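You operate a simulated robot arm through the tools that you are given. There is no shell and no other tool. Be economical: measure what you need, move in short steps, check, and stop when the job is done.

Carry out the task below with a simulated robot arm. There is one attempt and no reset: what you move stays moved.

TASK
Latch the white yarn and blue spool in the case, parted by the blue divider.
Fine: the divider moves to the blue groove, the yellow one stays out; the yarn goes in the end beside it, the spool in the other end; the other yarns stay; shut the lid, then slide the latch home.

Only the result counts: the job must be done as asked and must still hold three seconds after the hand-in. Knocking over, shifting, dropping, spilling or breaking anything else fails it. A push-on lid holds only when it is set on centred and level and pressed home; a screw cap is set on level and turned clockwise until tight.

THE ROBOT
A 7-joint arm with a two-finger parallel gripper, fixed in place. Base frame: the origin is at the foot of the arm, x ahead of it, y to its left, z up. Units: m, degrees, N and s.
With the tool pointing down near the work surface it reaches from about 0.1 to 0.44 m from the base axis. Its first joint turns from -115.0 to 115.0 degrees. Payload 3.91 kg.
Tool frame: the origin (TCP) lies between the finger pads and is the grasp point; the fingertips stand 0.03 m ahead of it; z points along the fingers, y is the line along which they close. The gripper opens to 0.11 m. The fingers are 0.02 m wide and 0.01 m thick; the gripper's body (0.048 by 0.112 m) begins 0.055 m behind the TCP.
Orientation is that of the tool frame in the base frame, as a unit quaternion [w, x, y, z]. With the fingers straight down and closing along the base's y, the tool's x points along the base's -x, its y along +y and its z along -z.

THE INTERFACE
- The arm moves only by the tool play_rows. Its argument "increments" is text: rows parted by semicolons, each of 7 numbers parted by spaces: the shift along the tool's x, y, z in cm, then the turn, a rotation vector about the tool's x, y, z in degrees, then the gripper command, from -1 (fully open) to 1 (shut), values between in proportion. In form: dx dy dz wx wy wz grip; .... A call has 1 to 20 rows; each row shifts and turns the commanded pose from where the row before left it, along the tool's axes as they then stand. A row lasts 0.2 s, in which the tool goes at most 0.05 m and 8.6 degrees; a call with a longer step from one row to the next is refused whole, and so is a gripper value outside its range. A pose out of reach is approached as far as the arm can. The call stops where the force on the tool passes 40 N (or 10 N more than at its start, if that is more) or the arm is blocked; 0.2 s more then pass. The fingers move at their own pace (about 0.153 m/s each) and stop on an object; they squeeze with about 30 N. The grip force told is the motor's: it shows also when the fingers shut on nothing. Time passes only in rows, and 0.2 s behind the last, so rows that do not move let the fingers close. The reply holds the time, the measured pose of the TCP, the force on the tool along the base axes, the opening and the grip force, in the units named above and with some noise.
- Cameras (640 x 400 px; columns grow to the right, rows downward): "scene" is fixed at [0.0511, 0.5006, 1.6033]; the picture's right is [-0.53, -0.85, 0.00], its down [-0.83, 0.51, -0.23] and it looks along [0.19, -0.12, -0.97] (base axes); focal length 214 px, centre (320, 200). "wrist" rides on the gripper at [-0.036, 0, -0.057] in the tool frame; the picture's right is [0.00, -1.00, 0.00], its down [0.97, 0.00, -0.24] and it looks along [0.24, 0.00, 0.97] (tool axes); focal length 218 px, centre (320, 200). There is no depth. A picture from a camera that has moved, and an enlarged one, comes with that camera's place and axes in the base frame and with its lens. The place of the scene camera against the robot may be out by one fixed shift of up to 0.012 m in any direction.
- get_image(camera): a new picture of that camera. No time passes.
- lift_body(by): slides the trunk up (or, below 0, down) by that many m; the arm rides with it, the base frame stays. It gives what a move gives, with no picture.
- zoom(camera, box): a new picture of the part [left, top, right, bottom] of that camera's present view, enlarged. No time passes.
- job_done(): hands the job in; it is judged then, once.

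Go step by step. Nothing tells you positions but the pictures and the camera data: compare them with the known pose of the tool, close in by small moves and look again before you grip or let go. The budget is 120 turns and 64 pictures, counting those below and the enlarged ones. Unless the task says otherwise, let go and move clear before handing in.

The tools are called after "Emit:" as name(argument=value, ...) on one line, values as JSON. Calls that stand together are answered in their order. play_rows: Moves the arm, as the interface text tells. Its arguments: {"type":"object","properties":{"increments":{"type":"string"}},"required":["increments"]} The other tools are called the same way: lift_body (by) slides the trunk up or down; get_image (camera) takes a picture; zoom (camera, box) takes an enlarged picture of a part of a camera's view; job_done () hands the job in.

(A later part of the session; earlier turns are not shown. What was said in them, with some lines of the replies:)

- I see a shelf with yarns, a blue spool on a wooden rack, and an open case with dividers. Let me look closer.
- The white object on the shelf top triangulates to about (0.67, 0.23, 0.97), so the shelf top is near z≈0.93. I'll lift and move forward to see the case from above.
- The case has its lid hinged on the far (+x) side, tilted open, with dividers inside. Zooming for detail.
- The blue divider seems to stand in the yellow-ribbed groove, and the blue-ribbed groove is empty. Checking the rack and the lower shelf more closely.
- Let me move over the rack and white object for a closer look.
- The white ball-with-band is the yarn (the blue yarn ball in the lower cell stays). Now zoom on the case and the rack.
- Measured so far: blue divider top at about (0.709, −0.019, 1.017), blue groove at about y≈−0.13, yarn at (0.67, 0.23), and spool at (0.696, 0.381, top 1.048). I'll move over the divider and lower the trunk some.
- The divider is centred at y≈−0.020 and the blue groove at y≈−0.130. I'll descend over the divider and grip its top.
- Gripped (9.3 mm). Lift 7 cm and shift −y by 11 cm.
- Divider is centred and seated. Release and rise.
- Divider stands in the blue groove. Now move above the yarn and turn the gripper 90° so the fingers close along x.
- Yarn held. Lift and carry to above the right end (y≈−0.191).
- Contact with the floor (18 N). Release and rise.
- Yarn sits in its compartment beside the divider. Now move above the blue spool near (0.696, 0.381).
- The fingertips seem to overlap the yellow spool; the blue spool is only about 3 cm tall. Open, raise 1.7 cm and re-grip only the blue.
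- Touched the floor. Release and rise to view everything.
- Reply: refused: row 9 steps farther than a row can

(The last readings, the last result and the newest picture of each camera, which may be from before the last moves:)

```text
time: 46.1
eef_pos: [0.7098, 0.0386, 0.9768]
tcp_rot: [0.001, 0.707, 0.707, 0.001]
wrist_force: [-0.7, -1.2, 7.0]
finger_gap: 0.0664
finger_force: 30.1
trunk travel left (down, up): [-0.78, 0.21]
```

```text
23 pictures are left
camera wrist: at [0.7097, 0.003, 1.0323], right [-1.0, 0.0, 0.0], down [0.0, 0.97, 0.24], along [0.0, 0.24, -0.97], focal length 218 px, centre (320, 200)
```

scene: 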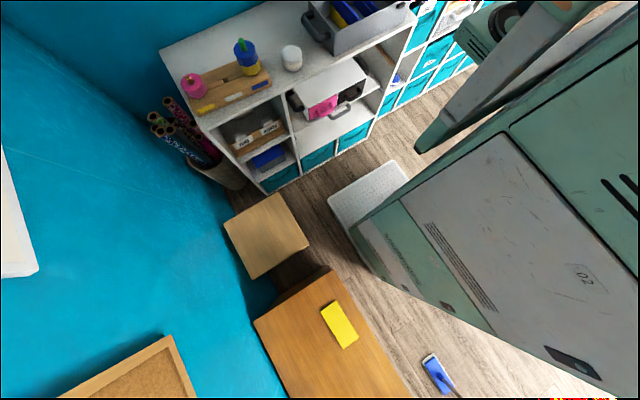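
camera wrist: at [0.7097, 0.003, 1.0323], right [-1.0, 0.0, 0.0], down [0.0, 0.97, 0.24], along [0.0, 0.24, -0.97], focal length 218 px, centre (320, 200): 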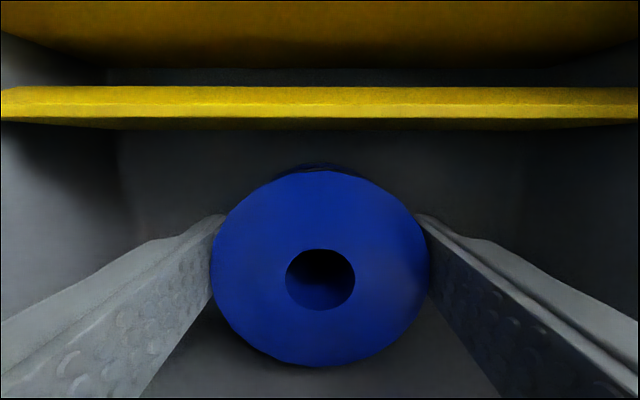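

Emit:
play_rows(increments="0 0 0 0 0 0 0.2;0 0 0 0 0 0 -0.6;0 0 0 0 0 0 -0.6;0 0 -2 0 0 0 -0.6;0 0 -3 0 0 0 -0.6;0 0 -4 0 0 0 -0.6;0 0 -4 0 0 0 -1;-3 0 -3 0 0 0 -1;-3 0 -3 0 0 0 -1;-3 0 -3 0 0 0 -1;-2 -2 -3 0 0 0 -1;0 -2 -3 0 0 0 -1;0 -2 0 0 0 0 -1;0 0 0 0 0 0 -1")

Emit:
get_image(camera="wrist")

Emit:
get_image(camera="scene")

```text
time: 49.1
eef_pos: [0.6488, -0.0706, 1.256]
tcp_rot: [0.001, 0.707, 0.707, 0.0]
wrist_force: [-0.5, 0.1, 0.6]
finger_gap: 0.1099
finger_force: 0.0
trunk travel left (down, up): [-0.78, 0.21]
```

```text
22 pictures are left
camera wrist: at [0.6495, -0.1073, 1.3117], right [-1.0, 0.0, 0.0], down [0.0, 0.97, 0.24], along [0.0, 0.24, -0.97], focal length 218 px, centre (320, 200)
```

wrist: 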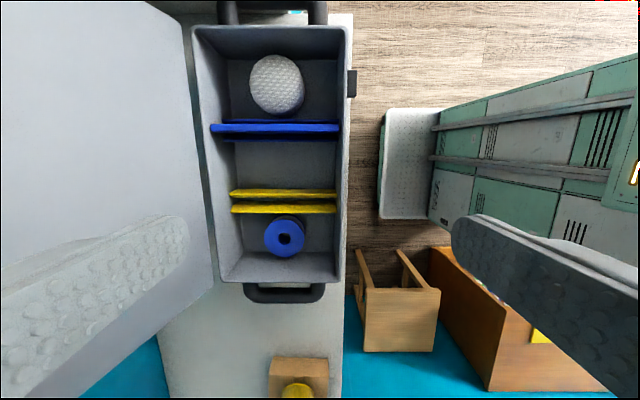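

```text
21 pictures are left
```

scene: 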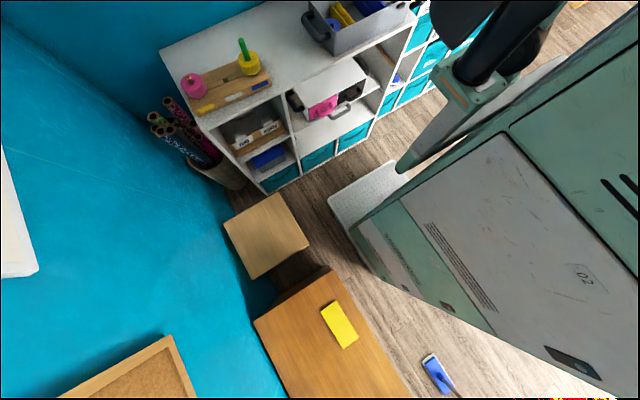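

Both items sit properly. Now the lid: it leans back ~14° past vertical with its free edge about (0.85, z≈1.2). I'll rise and move over it to measure its edge.

Emit:
play_rows(increments="0 0 -4 0 0 0 -1;0 0 -4 0 0 0 -1;0 0 -3 0 0 0 -1;0 4 0 0 0 0 -1;0 4 0 0 0 0 -1;0 4 0 0 0 0 -1;0 4 0 0 0 0 -1;0 0 0 0 0 0 -1")

Emit:
get_image(camera="wrist")

```text
time: 50.9
eef_pos: [0.809, -0.0703, 1.3648]
tcp_rot: [-0.001, 0.706, 0.708, 0.0]
wrist_force: [0.6, -0.1, -0.1]
finger_gap: 0.11
finger_force: 0.0
trunk travel left (down, up): [-0.78, 0.21]
```

```text
20 pictures are left
camera wrist: at [0.8099, -0.1061, 1.4211], right [-1.0, 0.0, 0.0], down [0.0, 0.97, 0.24], along [0.0, 0.24, -0.97], focal length 218 px, centre (320, 200)
```

wrist: 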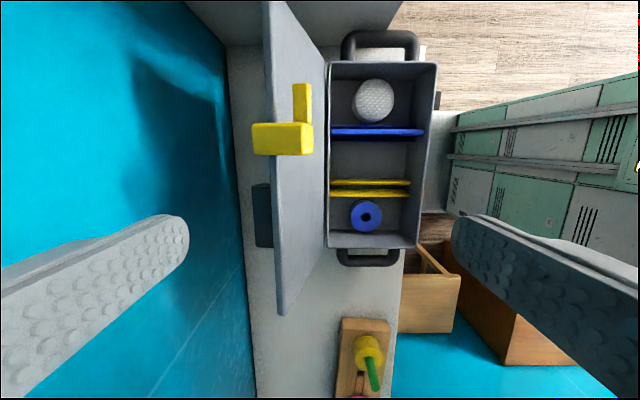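

Emit:
zoom(camera="wrist", box=[220, 40, 460, 190])

Emit:
zoom(camera="wrist", box=[220, 170, 460, 320])

```text
2.67 times, centred on (340, 115) of wrist
camera zoom: at [0.8099, -0.1061, 1.4211], right [-1.0, 0.0, 0.0], down [0.0, 0.97, 0.24], along [0.0, 0.24, -0.97], focal length 582 px, centre (267, 427)
```

zoom: 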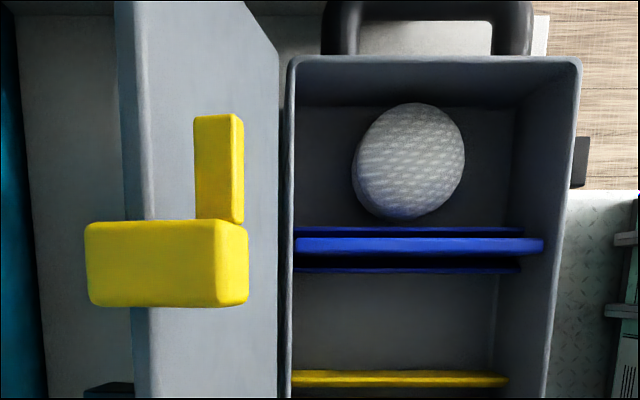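

```text
2.67 times, centred on (340, 245) of wrist
camera zoom: at [0.8099, -0.1061, 1.4211], right [-1.0, 0.0, 0.0], down [0.0, 0.97, 0.24], along [0.0, 0.24, -0.97], focal length 582 px, centre (267, 80)
```

zoom: 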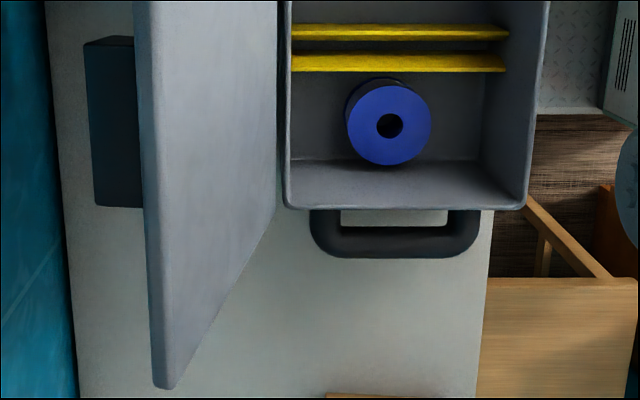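

The lid's free edge is at about (0.855, z 1.204). A yellow latch slider sits on that edge at y≈−0.11, and the catch is on the case front at y≈−0.18. I'll straddle the edge at y≈−0.075 with a ~5.5 cm gap and walk the lid shut.

Emit:
play_rows(increments="-0.45 2 0 0 0 0 0;0 2.1 0 0 0 0 0;0 0 2 0 0 0 0;0 0 2.5 0 0 0 0;0 0 2.5 0 0 0 0;0 0 0 0 0 0 0")

Emit:
get_image(camera="wrist")

```text
time: 52.3
eef_pos: [0.844, -0.0751, 1.2915]
tcp_rot: [0.0, 0.708, 0.706, 0.0]
wrist_force: [0.4, -0.7, 0.3]
finger_gap: 0.0549
finger_force: 0.1
out of reach, approached as far as the arm can: row 2
trunk travel left (down, up): [-0.78, 0.21]
```

```text
17 pictures are left
camera wrist: at [0.8432, -0.1122, 1.3476], right [-1.0, 0.0, 0.0], down [0.0, 0.97, 0.24], along [0.0, 0.24, -0.97], focal length 218 px, centre (320, 200)
```

wrist: 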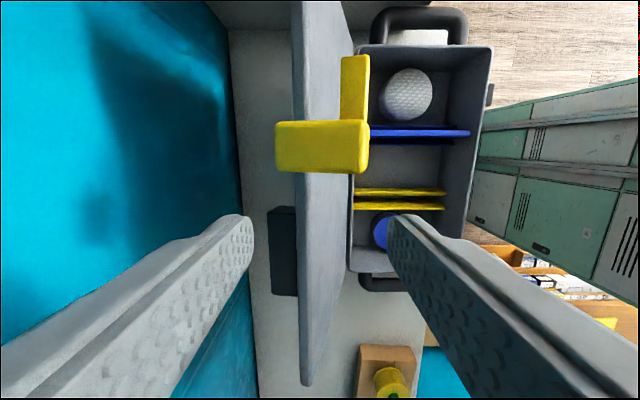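

Emit:
play_rows(increments="0.4 0 2 0 0 0 0;0 0 2 0 0 0 0;0 0 2 0 0 0 0;0 0 2.3 0 0 0 0;0 0 0 0 0 0 0")

Emit:
get_image(camera="wrist")

```text
time: 53.3
eef_pos: [0.8466, -0.0709, 1.2236]
tcp_rot: [0.01, 0.707, 0.707, 0.01]
wrist_force: [0.5, 0.1, 9.6]
finger_gap: 0.0554
finger_force: 0.8
trunk travel left (down, up): [-0.78, 0.21]
stopped in row 5: the force on the tool passed its limit (the readings are from after the stop); the commanded pose is now the measured one
```

```text
16 pictures are left
camera wrist: at [0.846, -0.1077, 1.2791], right [-1.0, 0.0, -0.03], down [-0.01, 0.97, 0.24], along [0.03, 0.24, -0.97], focal length 218 px, centre (320, 200)
```

wrist: 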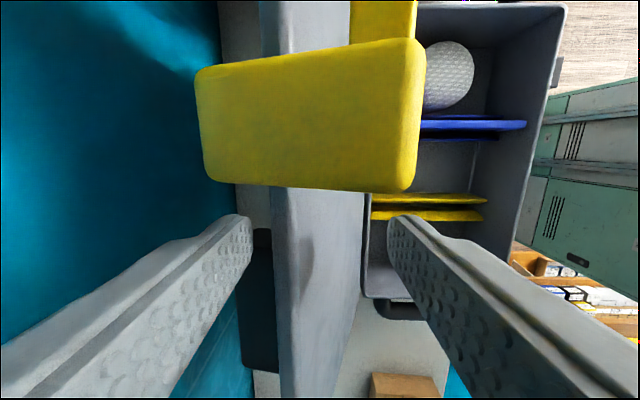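

The back finger met the black handle on the lid's outer face. I'll raise, level the tool and shift to y≈−0.082, between handle and latch.

Emit:
play_rows(increments="0 0 -2 0 0 0 0;-1.1 0 0 1.6 0 0 0;0 0 0 0 0 0 0")

Emit:
get_image(camera="wrist")

```text
time: 54.1
eef_pos: [0.8464, -0.0827, 1.2416]
tcp_rot: [-0.001, 0.707, 0.707, -0.001]
wrist_force: [0.9, -0.1, 0.0]
finger_gap: 0.0552
finger_force: 0.0
trunk travel left (down, up): [-0.78, 0.21]
```

```text
15 pictures are left
camera wrist: at [0.8471, -0.1191, 1.2969], right [-1.0, 0.0, 0.0], down [0.0, 0.97, 0.24], along [0.0, 0.24, -0.97], focal length 218 px, centre (320, 200)
```

wrist: 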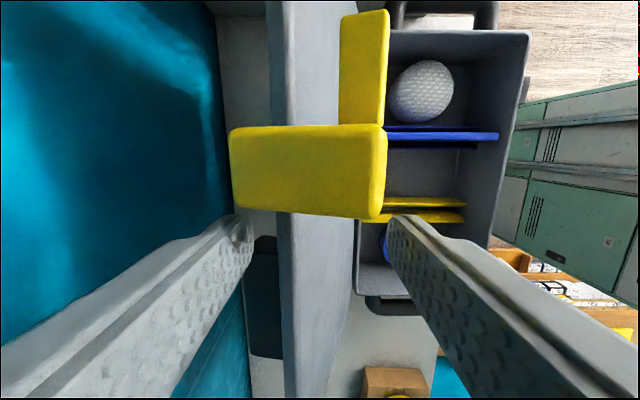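

I'll instead go to y≈0.045, past the handle's other end, where it's clear.

Emit:
play_rows(increments="0 0 -1.5 0 0 0 0;4 0 0 0 0 0 0;4 0 0 0 0 0 0;4 0 0 0 0 0 0;0.8 0 0 0 0 0 0;0 0 2 0 0 0 0;0 0 0 0 0 0 0")

Emit:
get_image(camera="wrist")

```text
time: 55.7
eef_pos: [0.8452, 0.0464, 1.2361]
tcp_rot: [-0.002, 0.708, 0.707, 0.0]
wrist_force: [-0.1, 0.1, 0.7]
finger_gap: 0.0548
finger_force: 0.1
trunk travel left (down, up): [-0.78, 0.21]
```

```text
14 pictures are left
camera wrist: at [0.8474, 0.0098, 1.292], right [-1.0, 0.0, 0.0], down [0.0, 0.97, 0.24], along [0.0, 0.24, -0.97], focal length 218 px, centre (320, 200)
```

wrist: 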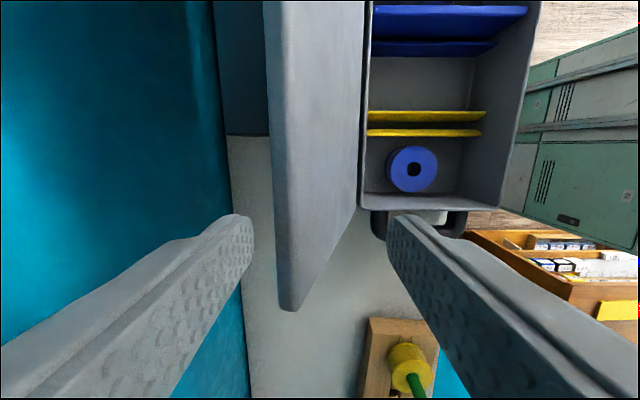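

Emit:
play_rows(increments="0 0 2 0 0 0 0;0 0 2 0 0 0 0;0 0 0 0 0 0 0;0 -2 0 0 0 0 0;0 -2 0 0 0 0 0;0 -1.5 0 0 0 0 0;0 0 0 0 0 0 0")

Emit:
get_image(camera="wrist")

```text
time: 57.3
eef_pos: [0.7911, 0.0454, 1.196]
tcp_rot: [-0.001, 0.707, 0.707, 0.001]
wrist_force: [-0.7, -0.3, -1.0]
finger_gap: 0.0549
finger_force: 0.2
trunk travel left (down, up): [-0.78, 0.21]
```

```text
13 pictures are left
camera wrist: at [0.7917, 0.009, 1.2531], right [-1.0, 0.0, 0.0], down [0.0, 0.97, 0.24], along [0.0, 0.24, -0.97], focal length 218 px, centre (320, 200)
```

wrist: 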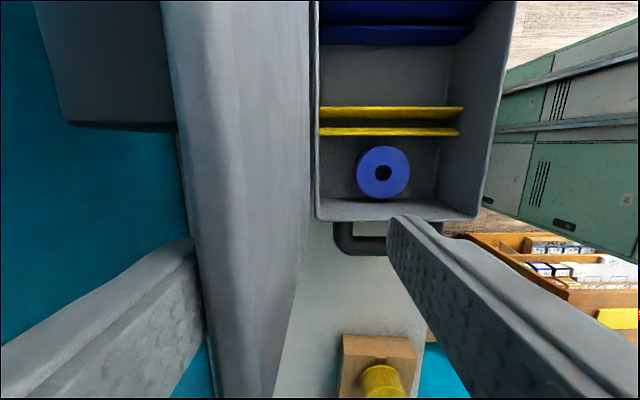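

Emit:
play_rows(increments="0 -1.5 0 0 0 0 0;0 -1.5 0 0 0 0 0;0 -1.5 0.5 0 0 0 0;0 0 0 0 0 0 0;0 0 0 0 0 0 0")

Emit:
get_image(camera="wrist")

```text
time: 58.5
eef_pos: [0.7475, 0.0466, 1.1912]
tcp_rot: [-0.002, 0.708, 0.707, 0.0]
wrist_force: [-0.6, 0.8, 0.0]
finger_gap: 0.055
finger_force: 0.1
trunk travel left (down, up): [-0.78, 0.21]
```

```text
12 pictures are left
camera wrist: at [0.7474, 0.0093, 1.2475], right [-1.0, 0.0, 0.0], down [0.0, 0.97, 0.24], along [0.0, 0.24, -0.97], focal length 218 px, centre (320, 200)
```

wrist: 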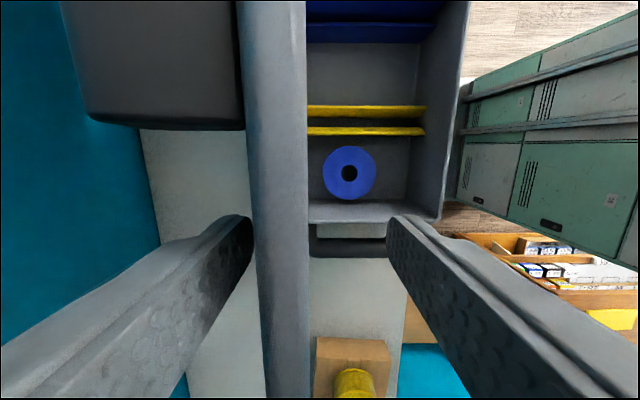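

Emit:
play_rows(increments="0 -1.4 0.9 0 0 0 0;0 -1.4 1.3 0 0 0 0;0 -1.4 1.3 0 0 0 0;0 0 0 0 0 0 0;0 0 0 0 0 0 0")

Emit:
get_image(camera="wrist")

```text
time: 59.7
eef_pos: [0.7038, 0.0447, 1.1575]
tcp_rot: [-0.002, 0.706, 0.708, 0.0]
wrist_force: [-0.3, -0.4, -0.5]
finger_gap: 0.0556
finger_force: 0.0
trunk travel left (down, up): [-0.78, 0.21]
```

```text
11 pictures are left
camera wrist: at [0.7049, 0.009, 1.2127], right [-1.0, 0.0, 0.0], down [0.0, 0.97, 0.24], along [0.0, 0.24, -0.97], focal length 218 px, centre (320, 200)
```

wrist: 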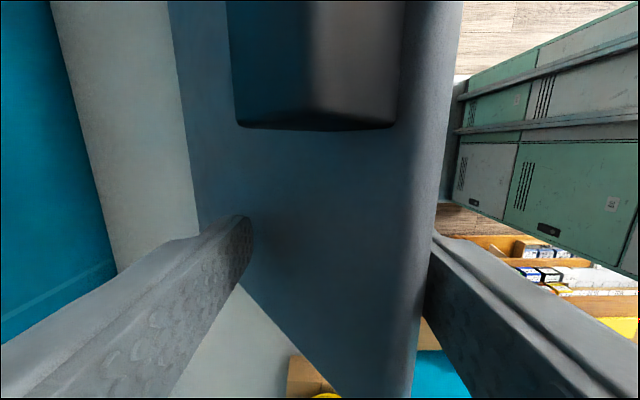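

Emit:
play_rows(increments="0 -1.4 0.8 0 0 0 0;0 -1.4 0.9 0 0 0 0;0 -1 0.3 0 0 0 0;0 -1 0 0 0 0 0;0 -1 0 0 0 0 0;0 -1.5 0 0 0 0 0;0 -2 -0.5 0 0 0 0;0 0 -2 0 0 0 0;0 0 -3 0 0 0 1;0 0 -3 0 0 0 1;0 0 -3 0 0 0 1")

Emit:
get_image(camera="wrist")

```text
time: 62.1
eef_pos: [0.6116, 0.045, 1.2506]
tcp_rot: [-0.001, 0.708, 0.706, 0.0]
wrist_force: [-0.1, 0.7, 0.1]
finger_gap: 0.0
finger_force: 29.8
trunk travel left (down, up): [-0.78, 0.21]
```

```text
10 pictures are left
camera wrist: at [0.6122, 0.0091, 1.307], right [-1.0, 0.0, 0.0], down [0.0, 0.97, 0.24], along [0.0, 0.24, -0.97], focal length 218 px, centre (320, 200)
```

wrist: 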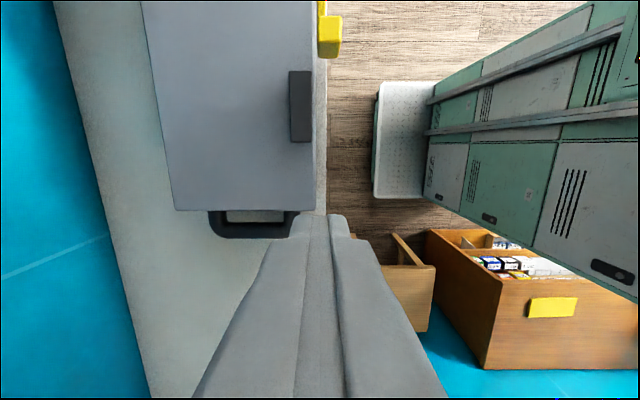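

The lid is shut. Next, get a look at the latch slider and catch at the front edge.

Emit:
play_rows(increments="-4 -0.3 0 0 0 0 1;-4 -0.3 0 0 0 0 1;-4 -0.3 0 0 0 0 1;-1.5 0 2 0 0 0 1;0 0 2 0 0 0 1;0 0 0 0 0 0 1")

Emit:
zoom(camera="wrist", box=[220, 60, 420, 240])

Emit:
zoom(camera="scene", box=[330, 0, 450, 75])

```text
time: 63.5
eef_pos: [0.6028, -0.0902, 1.2116]
tcp_rot: [-0.001, 0.707, 0.707, 0.001]
wrist_force: [-0.9, 0.5, 1.2]
finger_gap: 0.0002
finger_force: 30.3
trunk travel left (down, up): [-0.78, 0.21]
```

```text
2.22 times, centred on (320, 150) of wrist
camera zoom: at [0.6032, -0.1261, 1.2668], right [-1.0, 0.0, 0.0], down [0.0, 0.97, 0.24], along [0.0, 0.24, -0.97], focal length 485 px, centre (320, 311)
```

zoom: 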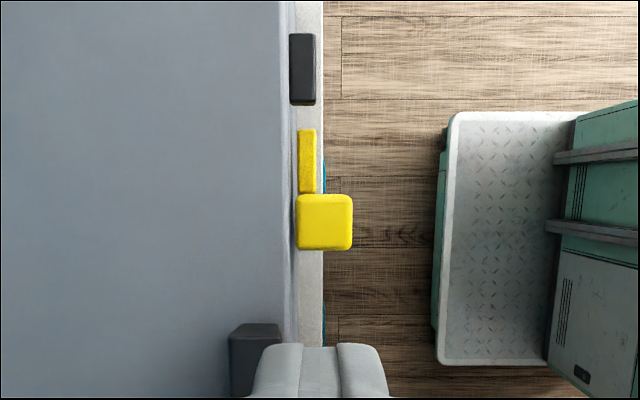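

```text
5.33 times, centred on (390, 38) of scene
camera zoom: at [0.0511, 0.5006, 1.6033], right [-0.53, -0.85, 0.0], down [-0.83, 0.51, -0.23], along [0.19, -0.12, -0.97], focal length 1144 px, centre (-53, 1067)
```

zoom: 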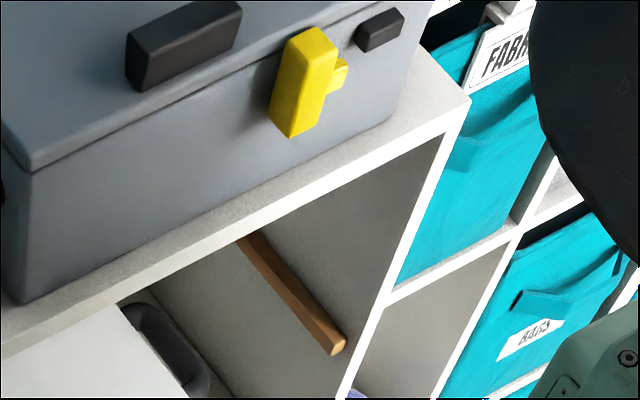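

The bar lines up to slide under the black keeper. I'll lower closed fingers on the +y side of the yellow block and push it toward −y.

Emit:
play_rows(increments="1.4 -0.5 3 0 0 0 1;0 0 4 0 0 0 1;0 0 4 0 0 0 1;0 0 4 0 0 0 1;0 0 2.1 0 0 0 1;0 0 0 0 0 0 1")

Emit:
get_image(camera="wrist")

```text
time: 64.9
eef_pos: [0.5945, -0.0757, 1.0404]
tcp_rot: [-0.002, 0.707, 0.707, 0.0]
wrist_force: [1.2, -0.3, 0.2]
finger_gap: 0.0001
finger_force: 29.8
trunk travel left (down, up): [-0.78, 0.21]
```

```text
7 pictures are left
camera wrist: at [0.5974, -0.1116, 1.0964], right [-1.0, 0.0, 0.0], down [0.0, 0.97, 0.24], along [0.0, 0.24, -0.97], focal length 218 px, centre (320, 200)
```

wrist: 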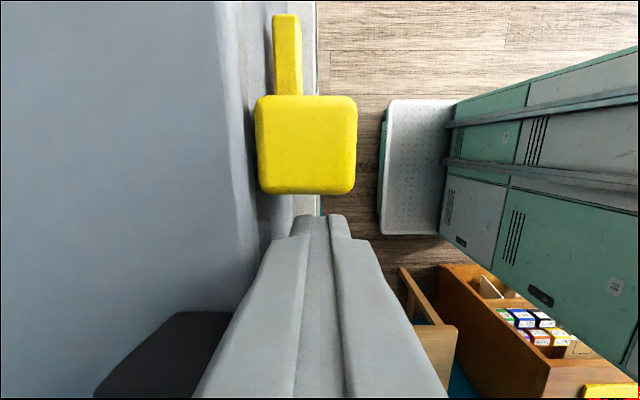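

Emit:
play_rows(increments="-0.8 0 0 0 0 0 1;-0.7 0 0 0 0 0 1;-0.7 0 0 0 0 0 1;-0.7 0 0 0 0 0 1;-0.7 0 0 0 0 0 1;-0.7 0 0 0 0 0 1;0 0 0 0 0 0 1")

Emit:
zoom(camera="scene", box=[330, 0, 450, 75])

```text
time: 66.5
eef_pos: [0.5962, -0.1186, 1.0406]
tcp_rot: [-0.001, 0.708, 0.707, -0.001]
wrist_force: [0.5, 0.3, -0.3]
finger_gap: 0.0002
finger_force: 30.4
trunk travel left (down, up): [-0.78, 0.21]
```

```text
5.33 times, centred on (390, 38) of scene
camera zoom: at [0.0511, 0.5006, 1.6033], right [-0.53, -0.85, 0.0], down [-0.83, 0.51, -0.23], along [0.19, -0.12, -0.97], focal length 1144 px, centre (-53, 1067)
```

zoom: 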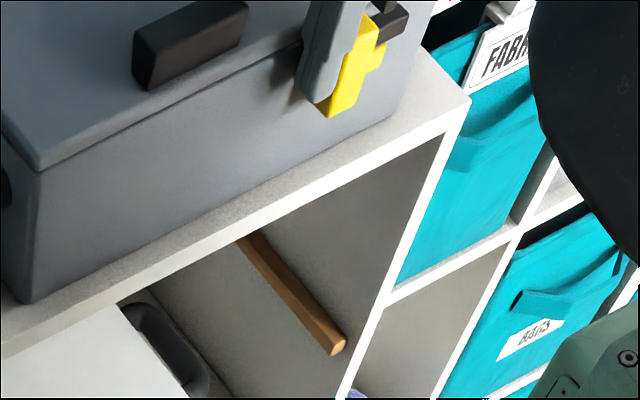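

Emit:
play_rows(increments="-0.4 0 0 0 0 0 1;-0.3 0 0 0 0 0 1")

Emit:
zoom(camera="scene", box=[330, 0, 450, 75])

```text
time: 67.1
eef_pos: [0.5967, -0.1267, 1.0401]
tcp_rot: [-0.001, 0.707, 0.707, 0.0]
wrist_force: [-0.4, -1.1, -0.1]
finger_gap: 0.0
finger_force: 30.1
trunk travel left (down, up): [-0.78, 0.21]
```

```text
5.33 times, centred on (390, 38) of scene
camera zoom: at [0.0511, 0.5006, 1.6033], right [-0.53, -0.85, 0.0], down [-0.83, 0.51, -0.23], along [0.19, -0.12, -0.97], focal length 1144 px, centre (-53, 1067)
```

zoom: 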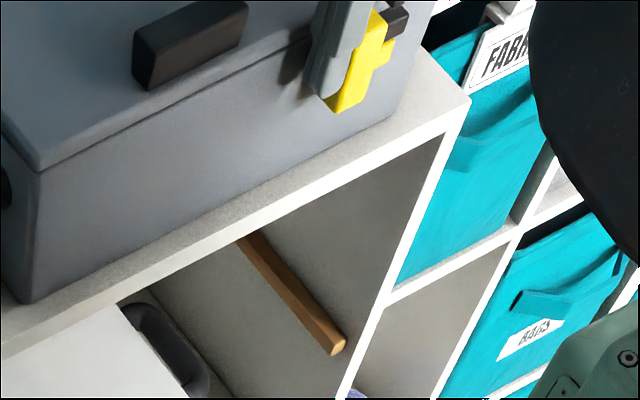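

Emit:
play_rows(increments="-0.25 0 0 0 0 0 1;0 0 0 0 0 0 1")

Emit:
play_rows(increments="-0.25 0 0 0 0 0 1;0 0 0 0 0 0 1")

Emit:
get_image(camera="wrist")

```text
time: 67.7
eef_pos: [0.5976, -0.1281, 1.0403]
tcp_rot: [-0.001, 0.707, 0.707, -0.001]
wrist_force: [-0.8, 3.1, -0.5]
finger_gap: 0.0
finger_force: 30.0
trunk travel left (down, up): [-0.78, 0.21]
```

```text
time: 68.3
eef_pos: [0.5977, -0.1293, 1.0404]
tcp_rot: [-0.001, 0.707, 0.708, 0.0]
wrist_force: [-2.0, 14.1, 1.5]
finger_gap: 0.0
finger_force: 29.8
trunk travel left (down, up): [-0.78, 0.21]
```

```text
4 pictures are left
camera wrist: at [0.598, -0.1651, 1.0966], right [-1.0, 0.0, 0.0], down [0.0, 0.97, 0.24], along [0.0, 0.24, -0.97], focal length 218 px, centre (320, 200)
```

wrist: 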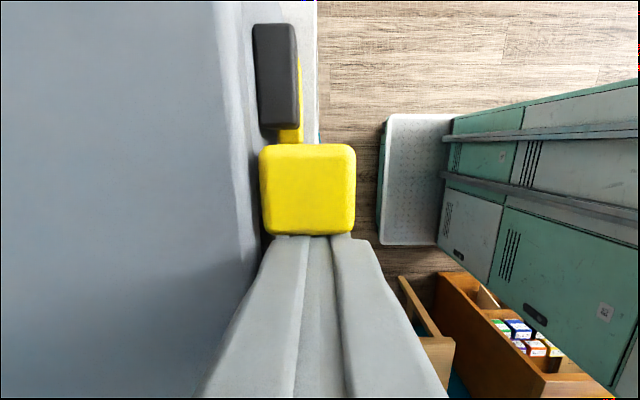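

The slider hit its stop (14 N) with the bar under the keeper. Back off and move clear.

Emit:
play_rows(increments="0.5 0 0 0 0 0 1;1.2 -1 0 0 0 0 1;0 -2 -2 0 0 0 1;0 -2 -4 0 0 0 1;0 -2 -4 0 0 0 1;0 0 -4 0 0 0 1;0 0 -4 0 0 0 1;0 0 0 0 0 0 1;0 0 0 0 0 0 1")

Emit:
get_image(camera="wrist")

Emit:
zoom(camera="scene", box=[290, 0, 450, 100])

```text
time: 70.3
eef_pos: [0.5261, -0.1147, 1.2212]
tcp_rot: [-0.002, 0.708, 0.707, 0.0]
wrist_force: [-0.6, -0.2, 0.5]
finger_gap: 0.0
finger_force: 29.6
trunk travel left (down, up): [-0.78, 0.21]
```

```text
3 pictures are left
camera wrist: at [0.5277, -0.1496, 1.277], right [-1.0, 0.0, 0.0], down [0.0, 0.97, 0.24], along [0.0, 0.24, -0.97], focal length 218 px, centre (320, 200)
```

wrist: 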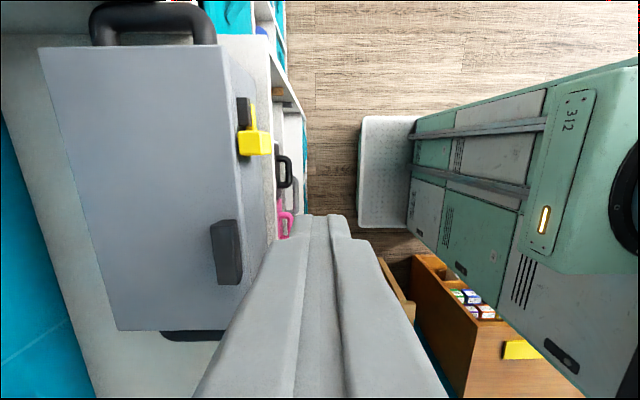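

```text
4.00 times, centred on (370, 50) of scene
camera zoom: at [0.0511, 0.5006, 1.6033], right [-0.53, -0.85, 0.0], down [-0.83, 0.51, -0.23], along [0.19, -0.12, -0.97], focal length 858 px, centre (120, 800)
```

zoom: 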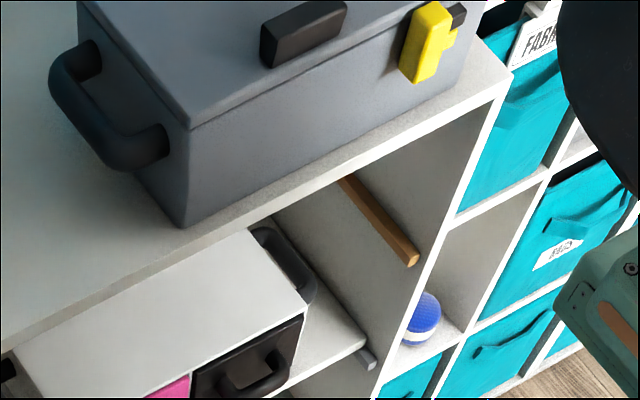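

The lid is shut and the latch bar sits under the keeper. The arm is clear, and nothing else has visibly moved.

Emit:
job_done()

```text
The job is handed in.
```

I handed the job in with the case shut and the latch slid home to its stop; the white yarn and the blue spool are inside, parted by the blue divider.

- **Contents:** the divider stands in the blue groove, with the yarn in the end beside it and the spool in the other end. I left the yellow divider and the other yarns alone.
- **Case shift:** the whole case slid about 4 mm while I pushed the latch, and I left it there.
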